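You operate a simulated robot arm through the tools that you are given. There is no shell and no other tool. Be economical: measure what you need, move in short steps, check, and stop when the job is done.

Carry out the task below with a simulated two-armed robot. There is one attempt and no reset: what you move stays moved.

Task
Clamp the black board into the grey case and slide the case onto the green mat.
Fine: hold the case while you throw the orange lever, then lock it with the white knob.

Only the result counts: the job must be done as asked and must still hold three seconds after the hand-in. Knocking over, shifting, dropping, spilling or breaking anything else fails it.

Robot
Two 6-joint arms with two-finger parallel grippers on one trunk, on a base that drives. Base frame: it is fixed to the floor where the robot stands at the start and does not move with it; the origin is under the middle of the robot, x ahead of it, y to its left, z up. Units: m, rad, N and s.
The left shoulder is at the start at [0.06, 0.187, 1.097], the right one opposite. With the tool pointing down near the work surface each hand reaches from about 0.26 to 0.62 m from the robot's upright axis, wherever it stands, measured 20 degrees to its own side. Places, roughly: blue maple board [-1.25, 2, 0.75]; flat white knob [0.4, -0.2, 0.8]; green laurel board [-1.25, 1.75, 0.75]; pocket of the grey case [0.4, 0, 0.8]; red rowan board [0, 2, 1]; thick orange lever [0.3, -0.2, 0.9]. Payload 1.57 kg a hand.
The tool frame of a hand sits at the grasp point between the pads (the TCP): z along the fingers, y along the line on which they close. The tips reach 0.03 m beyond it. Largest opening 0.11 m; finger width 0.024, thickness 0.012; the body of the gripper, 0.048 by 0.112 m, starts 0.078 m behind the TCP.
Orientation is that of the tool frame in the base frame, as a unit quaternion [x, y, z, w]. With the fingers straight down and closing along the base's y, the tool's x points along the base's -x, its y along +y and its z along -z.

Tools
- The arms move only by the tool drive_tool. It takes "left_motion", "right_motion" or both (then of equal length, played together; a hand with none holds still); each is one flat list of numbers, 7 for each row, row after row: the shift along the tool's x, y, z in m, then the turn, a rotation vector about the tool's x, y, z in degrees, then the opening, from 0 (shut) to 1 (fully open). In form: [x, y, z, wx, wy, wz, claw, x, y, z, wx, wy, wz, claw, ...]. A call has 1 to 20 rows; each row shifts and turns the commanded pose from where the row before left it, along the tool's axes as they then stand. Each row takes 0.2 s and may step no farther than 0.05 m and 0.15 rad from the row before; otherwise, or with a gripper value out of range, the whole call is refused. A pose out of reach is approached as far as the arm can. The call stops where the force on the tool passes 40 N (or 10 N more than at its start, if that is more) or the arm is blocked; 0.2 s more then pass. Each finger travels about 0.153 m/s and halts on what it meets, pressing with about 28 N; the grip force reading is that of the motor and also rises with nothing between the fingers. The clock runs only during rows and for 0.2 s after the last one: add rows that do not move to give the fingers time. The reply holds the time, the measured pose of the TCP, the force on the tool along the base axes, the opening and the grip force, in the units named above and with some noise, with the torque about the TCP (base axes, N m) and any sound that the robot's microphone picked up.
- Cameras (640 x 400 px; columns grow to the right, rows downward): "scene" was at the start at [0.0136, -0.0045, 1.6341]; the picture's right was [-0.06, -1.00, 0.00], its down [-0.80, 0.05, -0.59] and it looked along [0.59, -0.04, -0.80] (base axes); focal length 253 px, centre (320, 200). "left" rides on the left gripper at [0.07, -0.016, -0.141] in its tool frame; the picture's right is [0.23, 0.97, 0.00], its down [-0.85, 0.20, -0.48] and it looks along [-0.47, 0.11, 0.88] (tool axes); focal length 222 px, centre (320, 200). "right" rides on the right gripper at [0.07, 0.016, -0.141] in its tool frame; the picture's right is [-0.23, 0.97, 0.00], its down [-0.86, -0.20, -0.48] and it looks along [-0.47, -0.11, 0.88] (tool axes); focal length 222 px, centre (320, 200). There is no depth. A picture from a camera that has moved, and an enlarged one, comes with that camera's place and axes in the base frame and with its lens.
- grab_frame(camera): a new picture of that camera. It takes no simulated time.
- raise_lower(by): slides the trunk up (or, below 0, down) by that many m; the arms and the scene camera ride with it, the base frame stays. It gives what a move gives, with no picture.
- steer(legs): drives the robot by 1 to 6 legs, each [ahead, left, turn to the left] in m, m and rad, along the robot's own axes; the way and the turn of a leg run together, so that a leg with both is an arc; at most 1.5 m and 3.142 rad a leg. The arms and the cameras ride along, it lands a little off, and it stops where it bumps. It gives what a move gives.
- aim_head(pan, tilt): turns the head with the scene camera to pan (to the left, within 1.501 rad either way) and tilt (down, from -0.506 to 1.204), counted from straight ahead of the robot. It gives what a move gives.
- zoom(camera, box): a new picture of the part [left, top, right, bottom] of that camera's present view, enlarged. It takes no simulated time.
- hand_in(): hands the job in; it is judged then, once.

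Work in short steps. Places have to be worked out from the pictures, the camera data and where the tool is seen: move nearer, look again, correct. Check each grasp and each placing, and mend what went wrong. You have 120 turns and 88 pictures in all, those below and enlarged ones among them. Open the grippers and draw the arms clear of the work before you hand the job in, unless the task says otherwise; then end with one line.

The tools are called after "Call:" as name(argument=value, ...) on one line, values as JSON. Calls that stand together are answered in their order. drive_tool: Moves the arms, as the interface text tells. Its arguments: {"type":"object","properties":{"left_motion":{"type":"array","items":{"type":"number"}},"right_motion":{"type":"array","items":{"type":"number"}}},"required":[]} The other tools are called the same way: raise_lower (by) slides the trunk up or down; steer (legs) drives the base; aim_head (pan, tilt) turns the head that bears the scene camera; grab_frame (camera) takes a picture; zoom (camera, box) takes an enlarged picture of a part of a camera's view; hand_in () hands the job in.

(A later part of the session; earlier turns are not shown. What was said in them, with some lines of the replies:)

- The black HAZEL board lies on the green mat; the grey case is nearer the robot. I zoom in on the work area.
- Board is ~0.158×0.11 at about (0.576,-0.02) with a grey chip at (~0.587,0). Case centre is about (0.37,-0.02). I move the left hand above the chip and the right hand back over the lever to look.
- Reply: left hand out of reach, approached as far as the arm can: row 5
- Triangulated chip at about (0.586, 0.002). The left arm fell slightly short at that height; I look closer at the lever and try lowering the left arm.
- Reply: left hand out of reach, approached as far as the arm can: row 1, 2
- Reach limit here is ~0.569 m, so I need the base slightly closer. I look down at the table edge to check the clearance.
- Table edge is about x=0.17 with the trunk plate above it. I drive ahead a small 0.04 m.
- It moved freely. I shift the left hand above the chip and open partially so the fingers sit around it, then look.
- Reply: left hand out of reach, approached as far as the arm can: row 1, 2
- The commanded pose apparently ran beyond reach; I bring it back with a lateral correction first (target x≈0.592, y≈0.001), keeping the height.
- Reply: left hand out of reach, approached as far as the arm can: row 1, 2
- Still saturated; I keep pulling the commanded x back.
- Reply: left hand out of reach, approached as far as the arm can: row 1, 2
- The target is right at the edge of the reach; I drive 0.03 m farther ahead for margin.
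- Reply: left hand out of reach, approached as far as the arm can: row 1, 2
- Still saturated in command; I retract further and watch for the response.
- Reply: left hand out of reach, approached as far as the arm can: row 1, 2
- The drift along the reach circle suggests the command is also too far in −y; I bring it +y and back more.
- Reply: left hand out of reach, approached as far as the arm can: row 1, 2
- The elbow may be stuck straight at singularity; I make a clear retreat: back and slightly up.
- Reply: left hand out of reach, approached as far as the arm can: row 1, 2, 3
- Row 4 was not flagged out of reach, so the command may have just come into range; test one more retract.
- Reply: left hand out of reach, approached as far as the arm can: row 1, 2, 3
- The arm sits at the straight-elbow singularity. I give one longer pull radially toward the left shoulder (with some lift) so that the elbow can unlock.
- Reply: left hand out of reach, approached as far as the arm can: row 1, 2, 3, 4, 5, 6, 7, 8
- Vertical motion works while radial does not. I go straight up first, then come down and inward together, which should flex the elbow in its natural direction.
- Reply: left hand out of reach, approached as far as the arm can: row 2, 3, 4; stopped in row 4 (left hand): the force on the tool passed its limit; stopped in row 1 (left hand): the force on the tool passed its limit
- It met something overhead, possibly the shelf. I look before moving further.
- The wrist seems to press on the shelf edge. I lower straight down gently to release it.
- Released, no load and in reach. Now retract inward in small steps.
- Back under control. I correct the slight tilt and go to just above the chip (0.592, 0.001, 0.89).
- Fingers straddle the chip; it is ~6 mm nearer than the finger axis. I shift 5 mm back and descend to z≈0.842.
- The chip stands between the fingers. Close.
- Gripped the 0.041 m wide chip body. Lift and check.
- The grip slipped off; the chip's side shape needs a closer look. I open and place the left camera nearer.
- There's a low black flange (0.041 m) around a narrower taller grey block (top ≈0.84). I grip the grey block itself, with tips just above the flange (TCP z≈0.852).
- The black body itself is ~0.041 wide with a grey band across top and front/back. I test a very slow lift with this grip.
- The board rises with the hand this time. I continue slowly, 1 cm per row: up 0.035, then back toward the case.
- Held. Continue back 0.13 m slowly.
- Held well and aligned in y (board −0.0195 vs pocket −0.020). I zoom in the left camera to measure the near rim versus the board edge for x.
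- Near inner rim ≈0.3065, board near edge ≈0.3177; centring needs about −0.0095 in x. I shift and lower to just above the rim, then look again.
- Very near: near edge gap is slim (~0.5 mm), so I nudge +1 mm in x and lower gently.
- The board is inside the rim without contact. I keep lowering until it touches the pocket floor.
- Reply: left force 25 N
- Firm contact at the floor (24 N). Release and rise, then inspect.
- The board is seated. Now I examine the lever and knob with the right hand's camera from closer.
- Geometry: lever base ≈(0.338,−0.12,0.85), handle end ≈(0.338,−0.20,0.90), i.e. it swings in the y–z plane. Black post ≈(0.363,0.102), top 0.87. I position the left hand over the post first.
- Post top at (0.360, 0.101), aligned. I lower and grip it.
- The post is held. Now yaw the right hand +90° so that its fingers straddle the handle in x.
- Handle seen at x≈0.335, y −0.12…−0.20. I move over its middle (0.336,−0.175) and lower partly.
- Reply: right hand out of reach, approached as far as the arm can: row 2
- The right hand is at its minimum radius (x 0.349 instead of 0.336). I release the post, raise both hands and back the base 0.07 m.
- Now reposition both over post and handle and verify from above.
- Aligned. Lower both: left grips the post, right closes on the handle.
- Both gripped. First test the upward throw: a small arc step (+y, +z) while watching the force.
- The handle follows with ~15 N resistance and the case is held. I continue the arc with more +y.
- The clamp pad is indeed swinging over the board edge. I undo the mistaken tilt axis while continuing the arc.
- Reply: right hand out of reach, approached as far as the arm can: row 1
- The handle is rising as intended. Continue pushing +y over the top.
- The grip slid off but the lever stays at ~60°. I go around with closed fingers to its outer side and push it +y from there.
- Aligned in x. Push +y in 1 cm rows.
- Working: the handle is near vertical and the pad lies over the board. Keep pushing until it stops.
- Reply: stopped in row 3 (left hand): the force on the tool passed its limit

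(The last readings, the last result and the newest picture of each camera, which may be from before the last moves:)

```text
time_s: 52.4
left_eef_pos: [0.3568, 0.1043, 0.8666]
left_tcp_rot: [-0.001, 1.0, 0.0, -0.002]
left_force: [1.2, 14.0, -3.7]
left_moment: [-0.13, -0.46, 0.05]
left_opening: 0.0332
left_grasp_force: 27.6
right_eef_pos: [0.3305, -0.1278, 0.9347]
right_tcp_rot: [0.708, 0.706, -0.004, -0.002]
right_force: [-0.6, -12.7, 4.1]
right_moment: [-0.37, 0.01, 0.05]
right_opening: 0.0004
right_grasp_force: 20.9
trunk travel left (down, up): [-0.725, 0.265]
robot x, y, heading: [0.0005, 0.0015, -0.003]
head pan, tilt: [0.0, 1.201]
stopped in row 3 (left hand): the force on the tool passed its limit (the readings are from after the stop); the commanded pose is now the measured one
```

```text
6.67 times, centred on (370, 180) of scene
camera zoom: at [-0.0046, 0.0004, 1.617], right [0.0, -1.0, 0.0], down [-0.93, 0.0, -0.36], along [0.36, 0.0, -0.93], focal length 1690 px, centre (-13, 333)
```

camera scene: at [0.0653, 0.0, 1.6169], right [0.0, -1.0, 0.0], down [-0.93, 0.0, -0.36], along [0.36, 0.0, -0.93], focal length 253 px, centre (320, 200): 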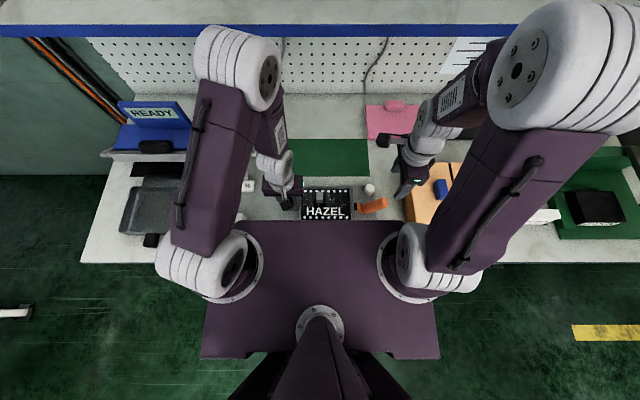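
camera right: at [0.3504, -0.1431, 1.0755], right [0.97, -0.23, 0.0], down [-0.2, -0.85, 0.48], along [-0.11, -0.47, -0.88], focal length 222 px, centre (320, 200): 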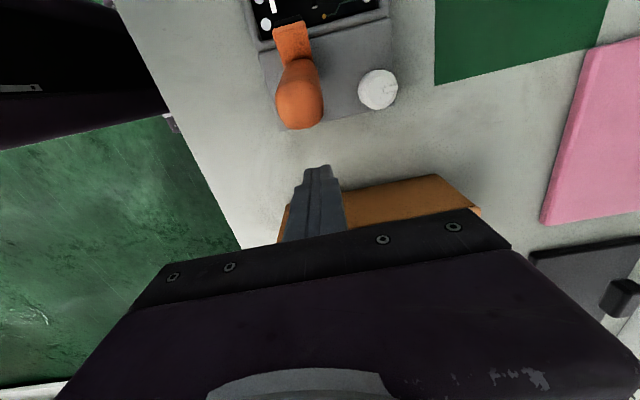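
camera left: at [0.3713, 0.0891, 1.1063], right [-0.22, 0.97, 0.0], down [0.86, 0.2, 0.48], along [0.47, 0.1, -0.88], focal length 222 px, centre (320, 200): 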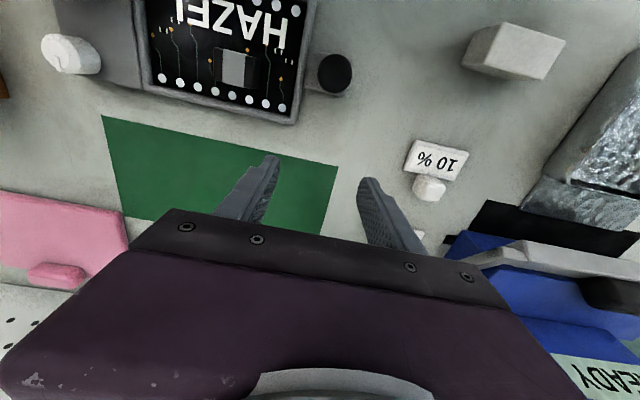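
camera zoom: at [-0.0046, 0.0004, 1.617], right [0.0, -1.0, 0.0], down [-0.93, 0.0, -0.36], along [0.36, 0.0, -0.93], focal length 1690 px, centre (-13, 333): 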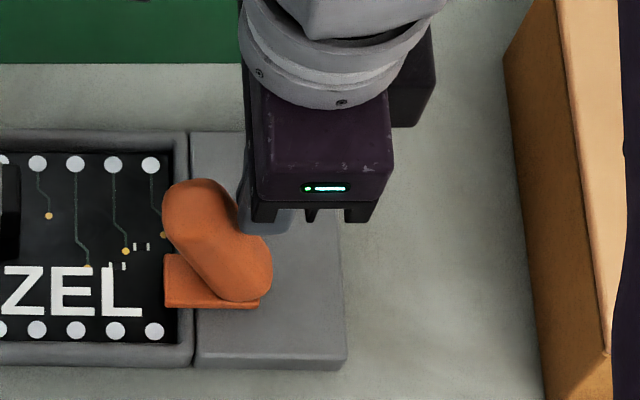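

A hard stop was felt (40 N), the lever is past vertical. One gentle extra push to confirm the end stop.

Call:
drive_tool(right_motion=[0.002, 0, 0, 0, 0, 0, 0, 0.002, 0, 0, 0, 0, 0, 0, 0.002, 0, 0, 0, 0, 0, 0, 0.002, 0, 0, 0, 0, 0, 0])

Call:
zoom(camera="scene", box=[330, 150, 410, 210])

```text
time_s: 52.9
left_eef_pos: [0.3572, 0.1063, 0.8653]
left_tcp_rot: [0.0, 1.0, 0.001, -0.003]
left_force: [2.2, 12.3, -2.4]
left_moment: [-0.21, -0.65, -0.08]
left_opening: 0.0332
left_grasp_force: 27.8
right_eef_pos: [0.3289, -0.1261, 0.9333]
right_tcp_rot: [0.707, 0.707, -0.007, -0.003]
right_force: [-0.4, -14.2, 7.0]
right_moment: [-0.39, -0.15, 0.07]
right_opening: 0.0
right_grasp_force: 21.3
trunk travel left (down, up): [-0.725, 0.265]
robot x, y, heading: [-0.0045, 0.0017, -0.003]
head pan, tilt: [0.0, 1.201]
stopped in row 2 (left hand): the force on the tool passed its limit (the readings are from after the stop); the commanded pose is now the measured one
```

```text
6.67 times, centred on (370, 180) of scene
camera zoom: at [-0.0047, 0.0, 1.617], right [0.0, -1.0, 0.0], down [-0.93, 0.0, -0.36], along [0.36, 0.0, -0.93], focal length 1690 px, centre (-13, 333)
```

zoom: 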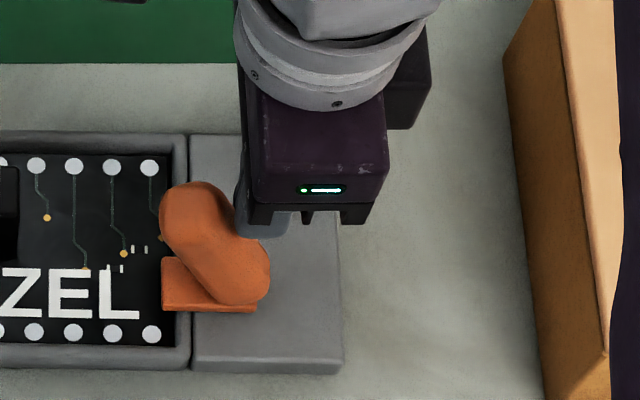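

The lever is at its stop (the case begins to shift instead). I draw the right hand back and up and check that the lever stays.

Call:
drive_tool(right_motion=[-0.02, 0, 0, 0, 0, 0, 0, -0.02, 0, -0.02, 0, 0, 0, 0, 0, 0.02, -0.04, 0, 0, 0, 0.5, 0, 0.03, -0.02, 0, 0, 0, 0.5])

Call:
zoom(camera="right", box=[200, 40, 480, 215])

Call:
zoom(camera="scene", box=[260, 150, 420, 250])

```text
time_s: 53.9
left_eef_pos: [0.3569, 0.106, 0.8661]
left_tcp_rot: [0.0, 1.0, 0.0, -0.003]
left_force: [-0.9, 0.1, 0.0]
left_moment: [-0.36, -0.3, -0.09]
left_opening: 0.0337
left_grasp_force: 28.1
right_eef_pos: [0.3817, -0.1656, 1.014]
right_tcp_rot: [0.707, 0.707, -0.007, -0.004]
right_force: [0.1, -1.1, -0.9]
right_moment: [0.01, 0.03, 0.01]
right_opening: 0.0546
right_grasp_force: 0.1
trunk travel left (down, up): [-0.725, 0.265]
robot x, y, heading: [-0.0028, 0.0002, -0.002]
head pan, tilt: [0.0, 1.201]
```

```text
2.29 times, centred on (340, 128) of right
camera zoom: at [0.3987, -0.0943, 1.1541], right [0.97, -0.23, -0.01], down [-0.19, -0.85, 0.49], along [-0.12, -0.47, -0.87], focal length 508 px, centre (274, 366)
```

zoom: 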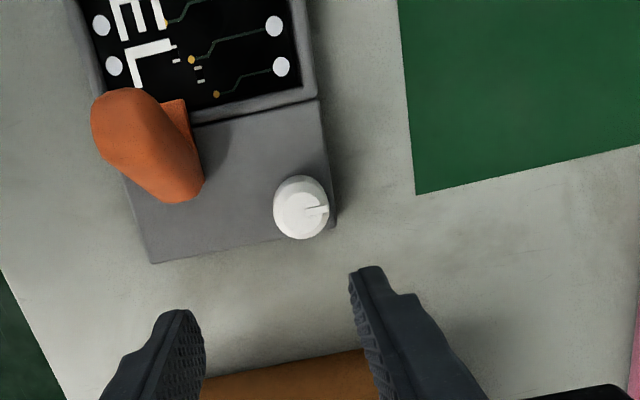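

```text
4.00 times, centred on (340, 200) of scene
camera zoom: at [-0.0042, 0.0005, 1.617], right [0.0, -1.0, 0.0], down [-0.93, 0.0, -0.36], along [0.36, 0.0, -0.93], focal length 1014 px, centre (240, 200)
```

zoom: 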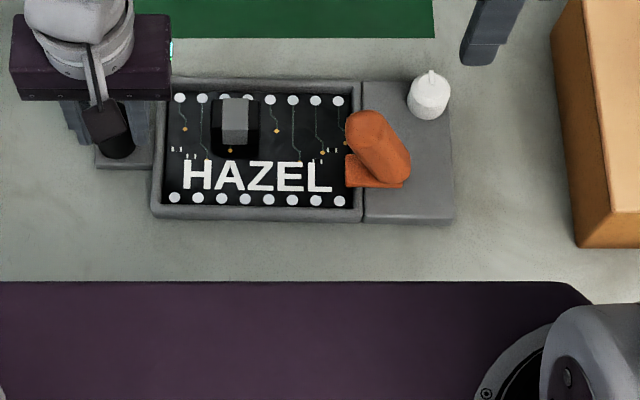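

The lever stays thrown. Knob is at ≈(0.395,−0.160), top ≈0.85. I yaw the right hand back to 0° so I can turn clockwise by +90°, and go above the knob.

Call:
drive_tool(right_motion=[0, 0, 0, 0, 0, -8.2, 0.5, 0, 0, 0, 0, 0, -8.2, 0.5, 0, 0, 0, 0, 0, -8.2, 0.5, 0, 0, 0, 0, 0, -8.2, 0.5, 0, 0, 0, 0, 0, -8.2, 0.5, 0, 0, 0, 0, 0, -8.2, 0.5, 0, 0, 0, 0, 0, -8.2, 0.5, 0, 0, 0, 0, 0, -8.2, 0.5, 0, 0, 0, 0, 0, -8.2, 0.5, 0, 0, 0, 0, 0, -8.2, 0.5, 0, 0, 0, 0, 0, -8, 0.5, -0.007, 0.003, 0.03, 0, 0, 0, 0.5, -0.006, 0.003, 0.03, 0, 0, 0, 0.5, 0, 0, 0.03, 0, 0, 0, 0.5])

Call:
zoom(camera="right", box=[180, 40, 460, 215])

```text
time_s: 56.9
left_eef_pos: [0.3567, 0.1045, 0.8659]
left_tcp_rot: [0.0, 1.0, 0.0, -0.003]
left_force: [-0.1, 1.1, -1.0]
left_moment: [-0.22, -0.21, -0.04]
left_opening: 0.0332
left_grasp_force: 28.2
right_eef_pos: [0.393, -0.1596, 0.9221]
right_tcp_rot: [0.0, 1.0, -0.002, -0.006]
right_force: [0.1, 0.4, 0.2]
right_moment: [0.01, 0.02, 0.0]
right_opening: 0.0549
right_grasp_force: 0.0
trunk travel left (down, up): [-0.725, 0.265]
robot x, y, heading: [-0.003, 0.0029, -0.004]
head pan, tilt: [0.0, 1.201]
```

```text
2.29 times, centred on (320, 128) of right
camera zoom: at [0.3241, -0.1413, 1.0644], right [0.23, 0.97, -0.01], down [0.86, -0.2, 0.47], along [0.45, -0.11, -0.88], focal length 508 px, centre (320, 366)
```

zoom: 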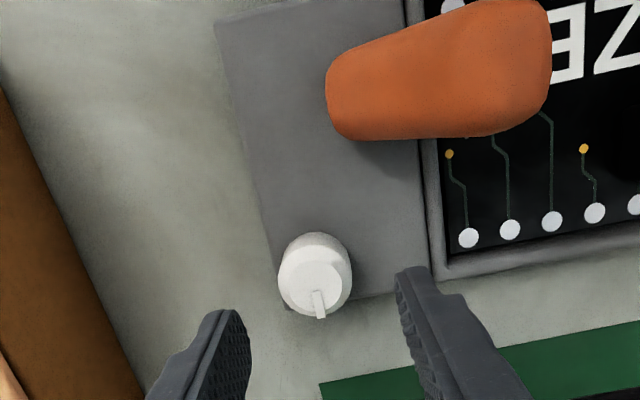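

Small correction (+3 mm x, −3.5 mm y), lower to the knob and close on it.

Call:
drive_tool(right_motion=[-0.003, -0.0035, 0.015, 0, -0.7, 0, 0.5, 0, 0, 0.02, 0, 0, 0, 0.5, 0, 0, 0.02, 0, 0, 0, 0.5, 0, 0, 0.012, 0, 0, 0, 0.5, 0, 0, 0, 0, 0, 0, 0.3, 0, 0, 0, 0, 0, 0, 0, 0, 0, 0, 0, 0, 0, 0])

Call:
zoom(camera="right", box=[180, 40, 460, 215])

```text
time_s: 58.5
left_eef_pos: [0.3574, 0.106, 0.8658]
left_tcp_rot: [0.001, 1.0, 0.001, -0.003]
left_force: [-0.3, 3.8, 0.7]
left_moment: [-0.42, -0.12, 0.08]
left_opening: 0.0336
left_grasp_force: 27.8
right_eef_pos: [0.395, -0.1626, 0.8555]
right_tcp_rot: [0.0, 1.0, -0.004, -0.001]
right_force: [-0.2, -3.9, 0.2]
right_moment: [-0.12, -0.19, -0.01]
right_opening: 0.0325
right_grasp_force: 27.7
trunk travel left (down, up): [-0.725, 0.265]
robot x, y, heading: [-0.0012, 0.0023, -0.002]
head pan, tilt: [0.0, 1.201]
```

```text
2.29 times, centred on (320, 128) of right
camera zoom: at [0.3249, -0.1448, 0.997], right [0.23, 0.97, -0.01], down [0.86, -0.2, 0.48], along [0.46, -0.11, -0.88], focal length 508 px, centre (320, 366)
```

zoom: 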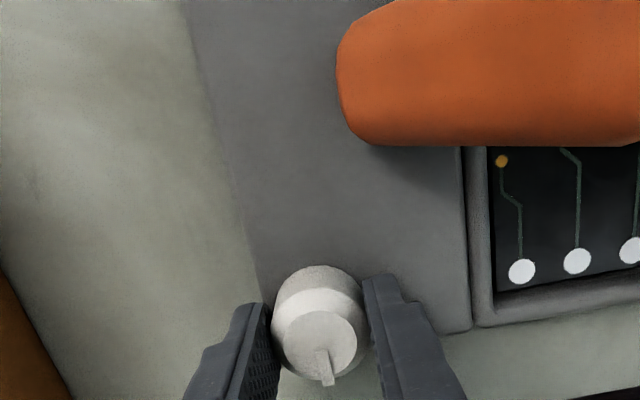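

The knob is gripped (0.0325 m). Turn clockwise (+z of the tool) in 8° rows, watching the torque; first 24°.

Call:
drive_tool(right_motion=[0, 0, 0, 0, 0, 8, 0, 0, 0, 0, 0, 0, 8, 0, 0, 0, 0, 0, 0, 8, 0])

Call:
zoom(camera="scene", box=[330, 150, 410, 210])

```text
time_s: 59.3
left_eef_pos: [0.3591, 0.1043, 0.8667]
left_tcp_rot: [0.0, 1.0, 0.0, -0.004]
left_force: [2.0, -12.2, -5.2]
left_moment: [0.4, 0.34, 0.01]
left_opening: 0.0334
left_grasp_force: 27.3
right_eef_pos: [0.3946, -0.1629, 0.8559]
right_tcp_rot: [0.208, 0.978, -0.002, -0.001]
right_force: [-1.5, 12.3, 8.5]
right_moment: [0.62, 0.42, 0.03]
right_opening: 0.0325
right_grasp_force: 27.7
trunk travel left (down, up): [-0.725, 0.265]
robot x, y, heading: [0.0032, -0.0056, -0.004]
head pan, tilt: [0.0, 1.201]
```

```text
6.67 times, centred on (370, 180) of scene
camera zoom: at [-0.0046, 0.0005, 1.617], right [0.0, -1.0, 0.0], down [-0.93, 0.0, -0.36], along [0.36, 0.0, -0.93], focal length 1690 px, centre (-13, 333)
```

zoom: 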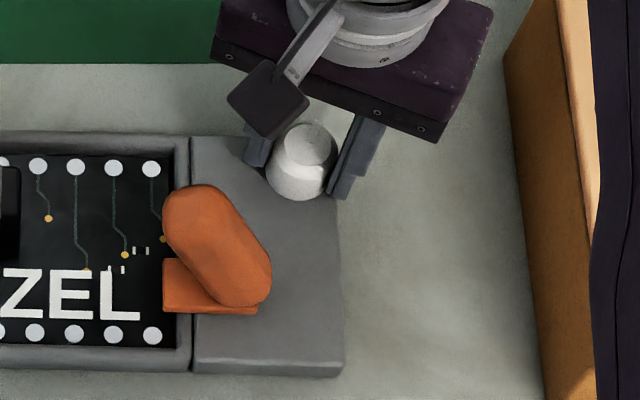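

Call:
drive_tool(right_motion=[0, 0, 0, 0, 0, 8, 0, 0, 0, 0, 0, 0, 8, 0, 0, 0, 0, 0, 0, 8, 0, 0, 0, 0, 0, 0, 8, 0])

Call:
zoom(camera="right", box=[180, 40, 460, 215])

```text
time_s: 60.3
left_eef_pos: [0.3573, 0.1039, 0.8661]
left_tcp_rot: [0.001, 1.0, 0.0, -0.003]
left_force: [2.1, -20.7, -4.4]
left_moment: [-0.03, 0.07, 0.01]
left_opening: 0.0333
left_grasp_force: 28.3
right_eef_pos: [0.3964, -0.1625, 0.8553]
right_tcp_rot: [0.47, 0.882, -0.002, 0.001]
right_force: [-1.9, 19.8, 9.2]
right_moment: [0.45, -0.19, 0.02]
right_opening: 0.0325
right_grasp_force: 28.5
trunk travel left (down, up): [-0.725, 0.265]
robot x, y, heading: [0.0034, -0.0017, -0.004]
head pan, tilt: [0.0, 1.201]
```

```text
2.29 times, centred on (320, 128) of right
camera zoom: at [0.3693, -0.0947, 0.9964], right [0.94, 0.35, 0.0], down [0.31, -0.82, 0.48], along [0.17, -0.45, -0.88], focal length 508 px, centre (320, 366)
```

zoom: 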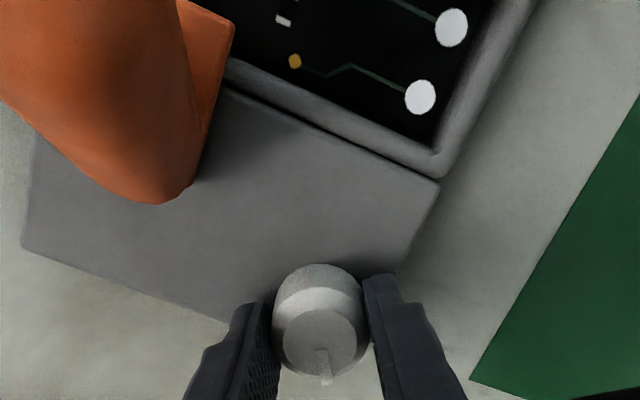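

The pointer turns with the fingers (knob at 56°). I relieve the lateral load slightly and continue to 90°.

Call:
drive_tool(right_motion=[0.001, 0.0007, 0, 0, 0, 8, 0, 0.001, 0.0005, 0, 0, 0, 8, 0, 0, 0, 0, 0, 0, 8, 0, 0, 0, 0, 0, 0, 8, 0])

Call:
zoom(camera="right", box=[180, 40, 460, 215])

```text
time_s: 61.3
left_eef_pos: [0.3556, 0.1065, 0.8656]
left_tcp_rot: [-0.001, 1.0, 0.001, -0.005]
left_force: [-1.6, 21.5, 5.8]
left_moment: [0.11, -0.55, 0.35]
left_opening: 0.0334
left_grasp_force: 27.6
right_eef_pos: [0.3961, -0.1617, 0.8559]
right_tcp_rot: [0.696, 0.718, -0.002, 0.001]
right_force: [0.8, -22.0, 0.2]
right_moment: [-0.7, -0.06, 0.03]
right_opening: 0.0327
right_grasp_force: 27.7
trunk travel left (down, up): [-0.725, 0.265]
robot x, y, heading: [0.0006, -0.0014, -0.0]
head pan, tilt: [0.0, 1.201]
```

```text
2.29 times, centred on (320, 128) of right
camera zoom: at [0.4083, -0.0896, 0.9964], right [0.98, -0.2, 0.0], down [-0.17, -0.86, 0.48], along [-0.1, -0.47, -0.88], focal length 508 px, centre (320, 366)
```

zoom: 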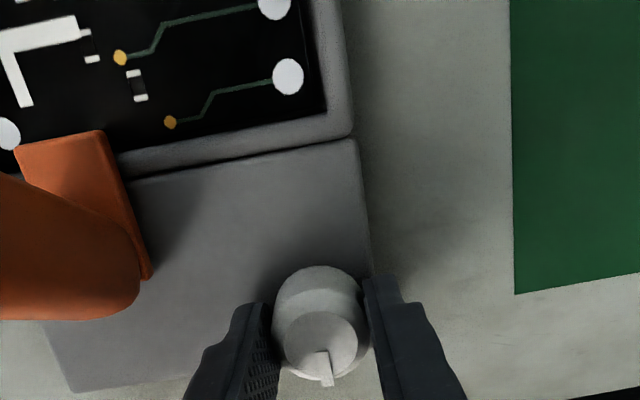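

No stop torque yet at 88°. I continue a bit to look for the end stop.

Call:
drive_tool(right_motion=[-0.001, 0, 0, 0, 0, 8, 0, 0, 0, 0, 0, 0, 8, 0, 0, 0, 0, 0, 0, 8, 0])

Call:
zoom(camera="right", box=[180, 40, 460, 215])

```text
time_s: 62.1
left_eef_pos: [0.3568, 0.1053, 0.8662]
left_tcp_rot: [-0.001, 1.0, 0.0, -0.003]
left_force: [-0.2, -4.1, -1.2]
left_moment: [-0.42, 0.41, -0.08]
left_opening: 0.0333
left_grasp_force: 27.6
right_eef_pos: [0.395, -0.1628, 0.8555]
right_tcp_rot: [0.83, 0.558, -0.002, 0.002]
right_force: [0.8, 2.0, 2.0]
right_moment: [0.15, -0.02, 0.31]
right_opening: 0.0329
right_grasp_force: 28.2
trunk travel left (down, up): [-0.725, 0.265]
robot x, y, heading: [0.001, 0.0006, 0.001]
head pan, tilt: [0.0, 1.201]
```

```text
2.29 times, centred on (320, 128) of right
camera zoom: at [0.4361, -0.102, 0.9968], right [0.82, -0.58, 0.0], down [-0.51, -0.71, 0.48], along [-0.28, -0.4, -0.88], focal length 508 px, centre (320, 366)
```

zoom: 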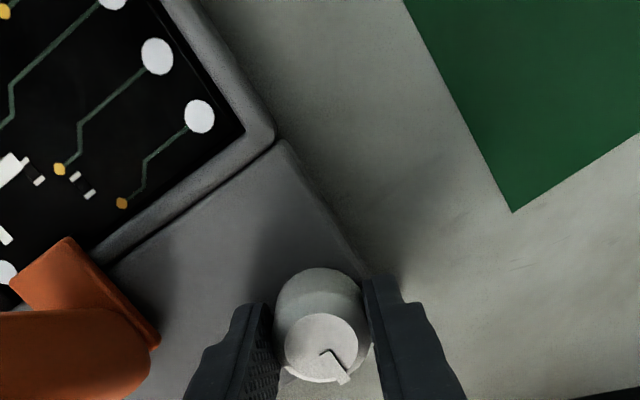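

Torque rose to 0.31 and the fingers began to slip on the knob: it hit its stop at ~90°, so it is locked. Holding both post and knob, I now slide the case ahead in unison, 0.12 m slowly.

Call:
drive_tool(left_motion=[-0.005, 0, 0, 0, 0, 0, 0, -0.01, 0, 0, 0, 0, 0, 0, -0.01, 0, 0, 0, 0, 0, 0, -0.01, 0, 0, 0, 0, 0, 0, -0.01, 0, 0, 0, 0, 0, 0, -0.01, 0, 0, 0, 0, 0, 0, -0.005, 0, 0, 0, 0, 0, 0], right_motion=[0.00189, 0.00463, 0, 0, 0, 0, 0, 0.00378, 0.00926, 0, 0, 0, 0, 0, 0.00378, 0.00926, 0, 0, 0, 0, 0, 0.00378, 0.00926, 0, 0, 0, 0, 0, 0.00378, 0.00926, 0, 0, 0, 0, 0, 0.00378, 0.00926, 0, 0, 0, 0, 0, 0.00189, 0.00463, 0, 0, 0, 0, 0])

Call:
zoom(camera="scene", box=[260, 120, 420, 220])

```text
time_s: 63.7
left_eef_pos: [0.4166, 0.1043, 0.8663]
left_tcp_rot: [-0.001, 1.0, 0.001, -0.004]
left_force: [-2.2, 3.0, 6.9]
left_moment: [-0.43, 0.09, -0.17]
left_opening: 0.0333
left_grasp_force: 28.6
right_eef_pos: [0.454, -0.1623, 0.8542]
right_tcp_rot: [0.829, 0.559, -0.001, 0.002]
right_force: [-3.2, -3.0, 3.4]
right_moment: [-0.29, 0.16, -0.03]
right_opening: 0.0329
right_grasp_force: 28.3
trunk travel left (down, up): [-0.725, 0.265]
robot x, y, heading: [-0.0018, 0.0016, -0.006]
head pan, tilt: [0.0, 1.201]
```

```text
4.00 times, centred on (340, 170) of scene
camera zoom: at [-0.007, 0.0005, 1.617], right [0.0, -1.0, 0.0], down [-0.93, 0.0, -0.36], along [0.36, 0.0, -0.93], focal length 1014 px, centre (240, 320)
```

zoom: 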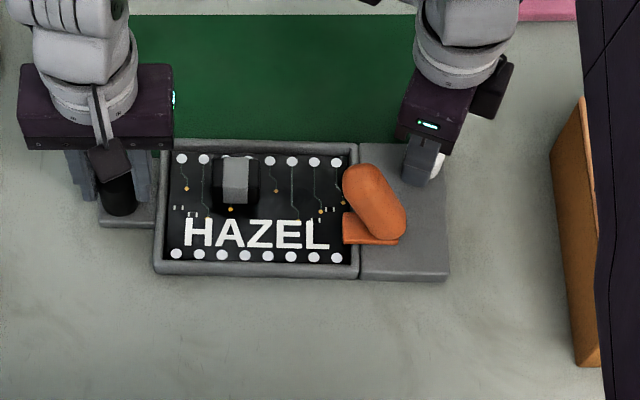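

Slides smoothly. Continue 0.10 m ahead with +8 mm in y to centre on the mat.

Call:
drive_tool(left_motion=[-0.0125, 0.001, 0, 0, 0, 0, 0, -0.0125, 0.001, 0, 0, 0, 0, 0, -0.0125, 0.001, 0, 0, 0, 0, 0, -0.0125, 0.001, 0, 0, 0, 0, 0, -0.0125, 0.001, 0, 0, 0, 0, 0, -0.0125, 0.001, 0, 0, 0, 0, 0, -0.0125, 0.001, 0, 0, 0, 0, 0, -0.0125, 0.001, 0, 0, 0, 0, 0], right_motion=[0.00565, 0.0112, 0, 0, 0, 0, 0, 0.00565, 0.0112, 0, 0, 0, 0, 0, 0.00565, 0.0112, 0, 0, 0, 0, 0, 0.00565, 0.0112, 0, 0, 0, 0, 0, 0.00565, 0.0112, 0, 0, 0, 0, 0, 0.00565, 0.0112, 0, 0, 0, 0, 0, 0.00565, 0.0112, 0, 0, 0, 0, 0, 0.00565, 0.0112, 0, 0, 0, 0, 0])

Call:
zoom(camera="scene", box=[260, 100, 420, 200])

```text
time_s: 65.5
left_eef_pos: [0.5176, 0.1143, 0.8656]
left_tcp_rot: [0.0, 1.0, 0.001, -0.003]
left_force: [-1.3, 4.6, 3.3]
left_moment: [-0.35, 0.31, -0.15]
left_opening: 0.0334
left_grasp_force: 27.7
right_eef_pos: [0.5552, -0.1541, 0.8559]
right_tcp_rot: [0.829, 0.56, -0.001, 0.003]
right_force: [0.7, -4.6, 2.5]
right_moment: [-0.31, 0.05, -0.05]
right_opening: 0.0327
right_grasp_force: 28.0
trunk travel left (down, up): [-0.725, 0.265]
robot x, y, heading: [-0.004, -0.0, -0.0]
head pan, tilt: [0.0, 1.201]
```

```text
4.00 times, centred on (340, 150) of scene
camera zoom: at [-0.0055, 0.0003, 1.617], right [0.0, -1.0, 0.0], down [-0.93, 0.0, -0.36], along [0.36, 0.0, -0.93], focal length 1014 px, centre (240, 400)
```

zoom: 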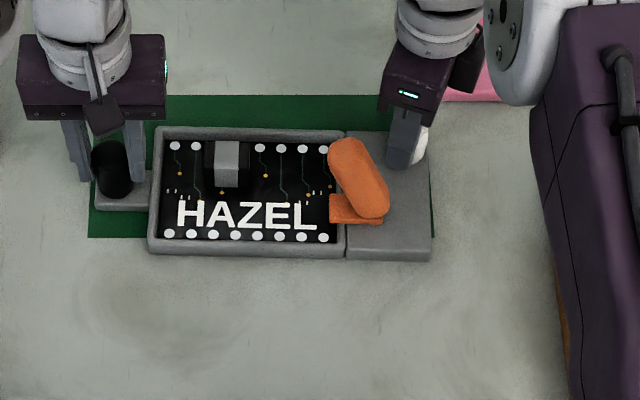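

y is centred (case 0.135…−0.176 within mat 0.140…−0.179). In x it still needs ≈+0.039; the right arm nears its limit, so I drive the base 0.038 ahead while holding.

Call:
steer(legs=[[0.038, 0, 0]])

Call:
zoom(camera="scene", box=[260, 100, 420, 200])

```text
time_s: 66.4
left_eef_pos: [0.5551, 0.1141, 0.8646]
left_tcp_rot: [-0.001, 1.0, 0.0, -0.003]
left_force: [-1.3, 3.4, 2.6]
left_moment: [-0.6, -0.22, -0.07]
left_opening: 0.0335
left_grasp_force: 28.0
right_eef_pos: [0.5935, -0.1536, 0.8556]
right_tcp_rot: [0.829, 0.559, -0.002, 0.002]
right_force: [-2.9, -3.7, 11.1]
right_moment: [0.0, -0.07, -0.03]
right_opening: 0.0326
right_grasp_force: 27.8
trunk travel left (down, up): [-0.725, 0.265]
robot x, y, heading: [0.0361, -0.0016, -0.005]
head pan, tilt: [0.0, 1.201]
```

```text
4.00 times, centred on (340, 150) of scene
camera zoom: at [0.0326, 0.0005, 1.6168], right [0.0, -1.0, 0.0], down [-0.93, 0.0, -0.36], along [0.36, 0.0, -0.93], focal length 1014 px, centre (240, 400)
```

zoom: 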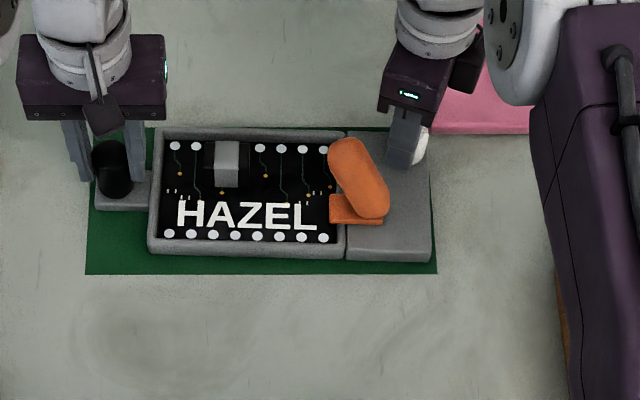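

The case lies entirely on the mat. Release both hands and rise straight up.

Call:
drive_tool(left_motion=[0, 0, 0, 0, 0, 0, 0.4, 0, 0, 0, 0, 0, 0, 0.6, 0, 0, 0, 0, 0, 0, 0.6, 0, 0, -0.03, 0, 0, 0, 0.6, 0, 0, -0.03, 0, 0, 0, 0.6, 0, 0, -0.03, 0, 0, 0, 0.6, 0.03, 0.02, -0.01, 0, 0, 0, 0.6, 0.03, 0.03, 0, 0, 0, 0, 0.6, 0.03, 0.03, 0, 0, 0, 0, 0.6], right_motion=[0, 0, 0, 0, 0, 0, 0.4, 0, 0, 0, 0, 0, 0, 0.5, 0, 0, 0, 0, 0, 0, 0.5, 0, 0, -0.03, 0, 0, 0, 0.5, 0, 0, -0.03, 0, 0, 0, 0.5, 0, 0, -0.03, 0, 0, 0, 0.5, -0.03, -0.02, -0.01, 0, 0, 0, 0.5, -0.03, -0.02, 0, 0, 0, 0, 0.5, -0.03, -0.02, 0, 0, 0, 0, 0.5])

Call:
zoom(camera="scene", box=[260, 100, 420, 200])

```text
time_s: 68.4
left_eef_pos: [0.4665, 0.191, 0.9668]
left_tcp_rot: [0.0, 1.0, 0.0, -0.002]
left_force: [-0.8, 0.4, -0.4]
left_moment: [0.01, -0.03, 0.03]
left_opening: 0.0658
left_grasp_force: 0.0
right_eef_pos: [0.5019, -0.2123, 0.9569]
right_tcp_rot: [0.829, 0.559, -0.003, 0.002]
right_force: [0.0, -0.2, 1.1]
right_moment: [0.01, -0.01, 0.03]
right_opening: 0.0548
right_grasp_force: 0.1
trunk travel left (down, up): [-0.725, 0.265]
robot x, y, heading: [0.0385, 0.0004, -0.005]
head pan, tilt: [0.0, 1.201]
```

```text
4.00 times, centred on (340, 150) of scene
camera zoom: at [0.0317, 0.0006, 1.6169], right [0.0, -1.0, 0.0], down [-0.93, 0.0, -0.36], along [0.36, 0.0, -0.93], focal length 1014 px, centre (240, 400)
```

zoom: 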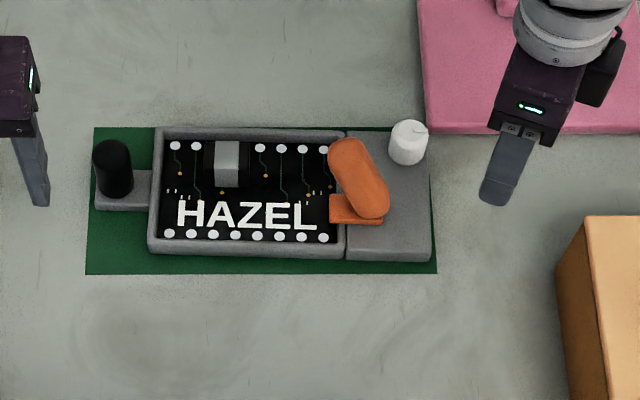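

The case sits on the mat; I check knob and clamp close up.

Call:
zoom(camera="scene", box=[335, 120, 375, 170])

Call:
grab_frame(camera="scene")

```text
8.00 times, centred on (355, 145) of scene
camera zoom: at [0.0317, 0.0006, 1.6169], right [0.0, -1.0, 0.0], down [-0.93, 0.0, -0.36], along [0.36, 0.0, -0.93], focal length 2027 px, centre (40, 640)
```

zoom: 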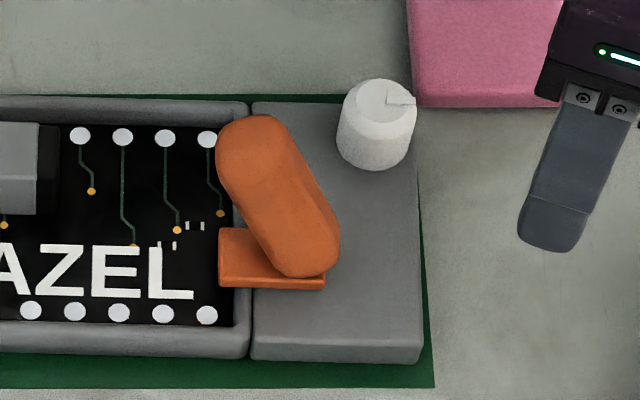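

```text
14 pictures are left
camera scene: at [0.0317, 0.0006, 1.6169], right [0.0, -1.0, 0.0], down [-0.93, 0.0, -0.36], along [0.36, 0.0, -0.93], focal length 253 px, centre (320, 200)
```

scene: 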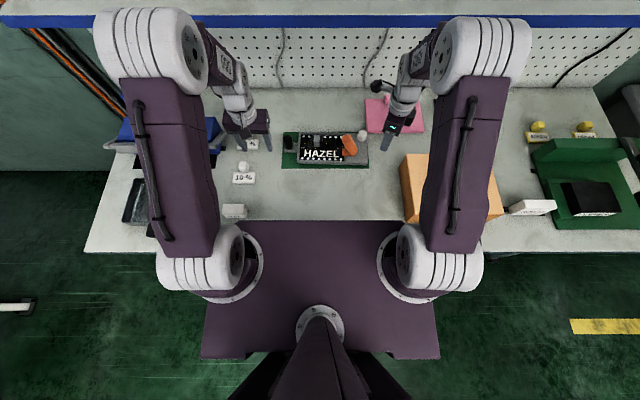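

Lever at its stop, knob turned 90° to its stop, board seated, case within the mat. I draw the arms a little further clear before handing in.

Call:
drive_tool(left_motion=[0.02, 0, -0.03, 0, 0, 0, 1, 0.02, 0, -0.03, 0, 0, 0, 1, 0, 0, 0, 0, 0, 0, 1], right_motion=[-0.02, -0.02, -0.03, 0, 0, 0, 1, -0.02, -0.02, -0.03, 0, 0, 0, 1, 0, 0, 0, 0, 0, 0, 1])

Call:
hand_in()

```text
time_s: 69.2
left_eef_pos: [0.4297, 0.1908, 1.0255]
left_tcp_rot: [0.001, 1.0, 0.0, -0.005]
left_force: [0.6, -0.5, -0.7]
left_moment: [0.03, 0.05, 0.02]
left_opening: 0.1099
left_grasp_force: 0.0
right_eef_pos: [0.4531, -0.2349, 1.0165]
right_tcp_rot: [0.829, 0.559, -0.003, 0.001]
right_force: [0.3, -0.5, -0.7]
right_moment: [-0.01, 0.02, 0.0]
right_opening: 0.1099
right_grasp_force: 0.1
trunk travel left (down, up): [-0.725, 0.265]
robot x, y, heading: [0.0392, 0.0019, -0.005]
head pan, tilt: [0.0, 1.201]
```

```text
The job is handed in.
```

The HAZEL board is clamped in the grey case with the orange lever pushed to its stop, the white knob is turned clockwise about 90° to its stop, and the case sits fully on the green mat; the job is handed in, result not yet known.
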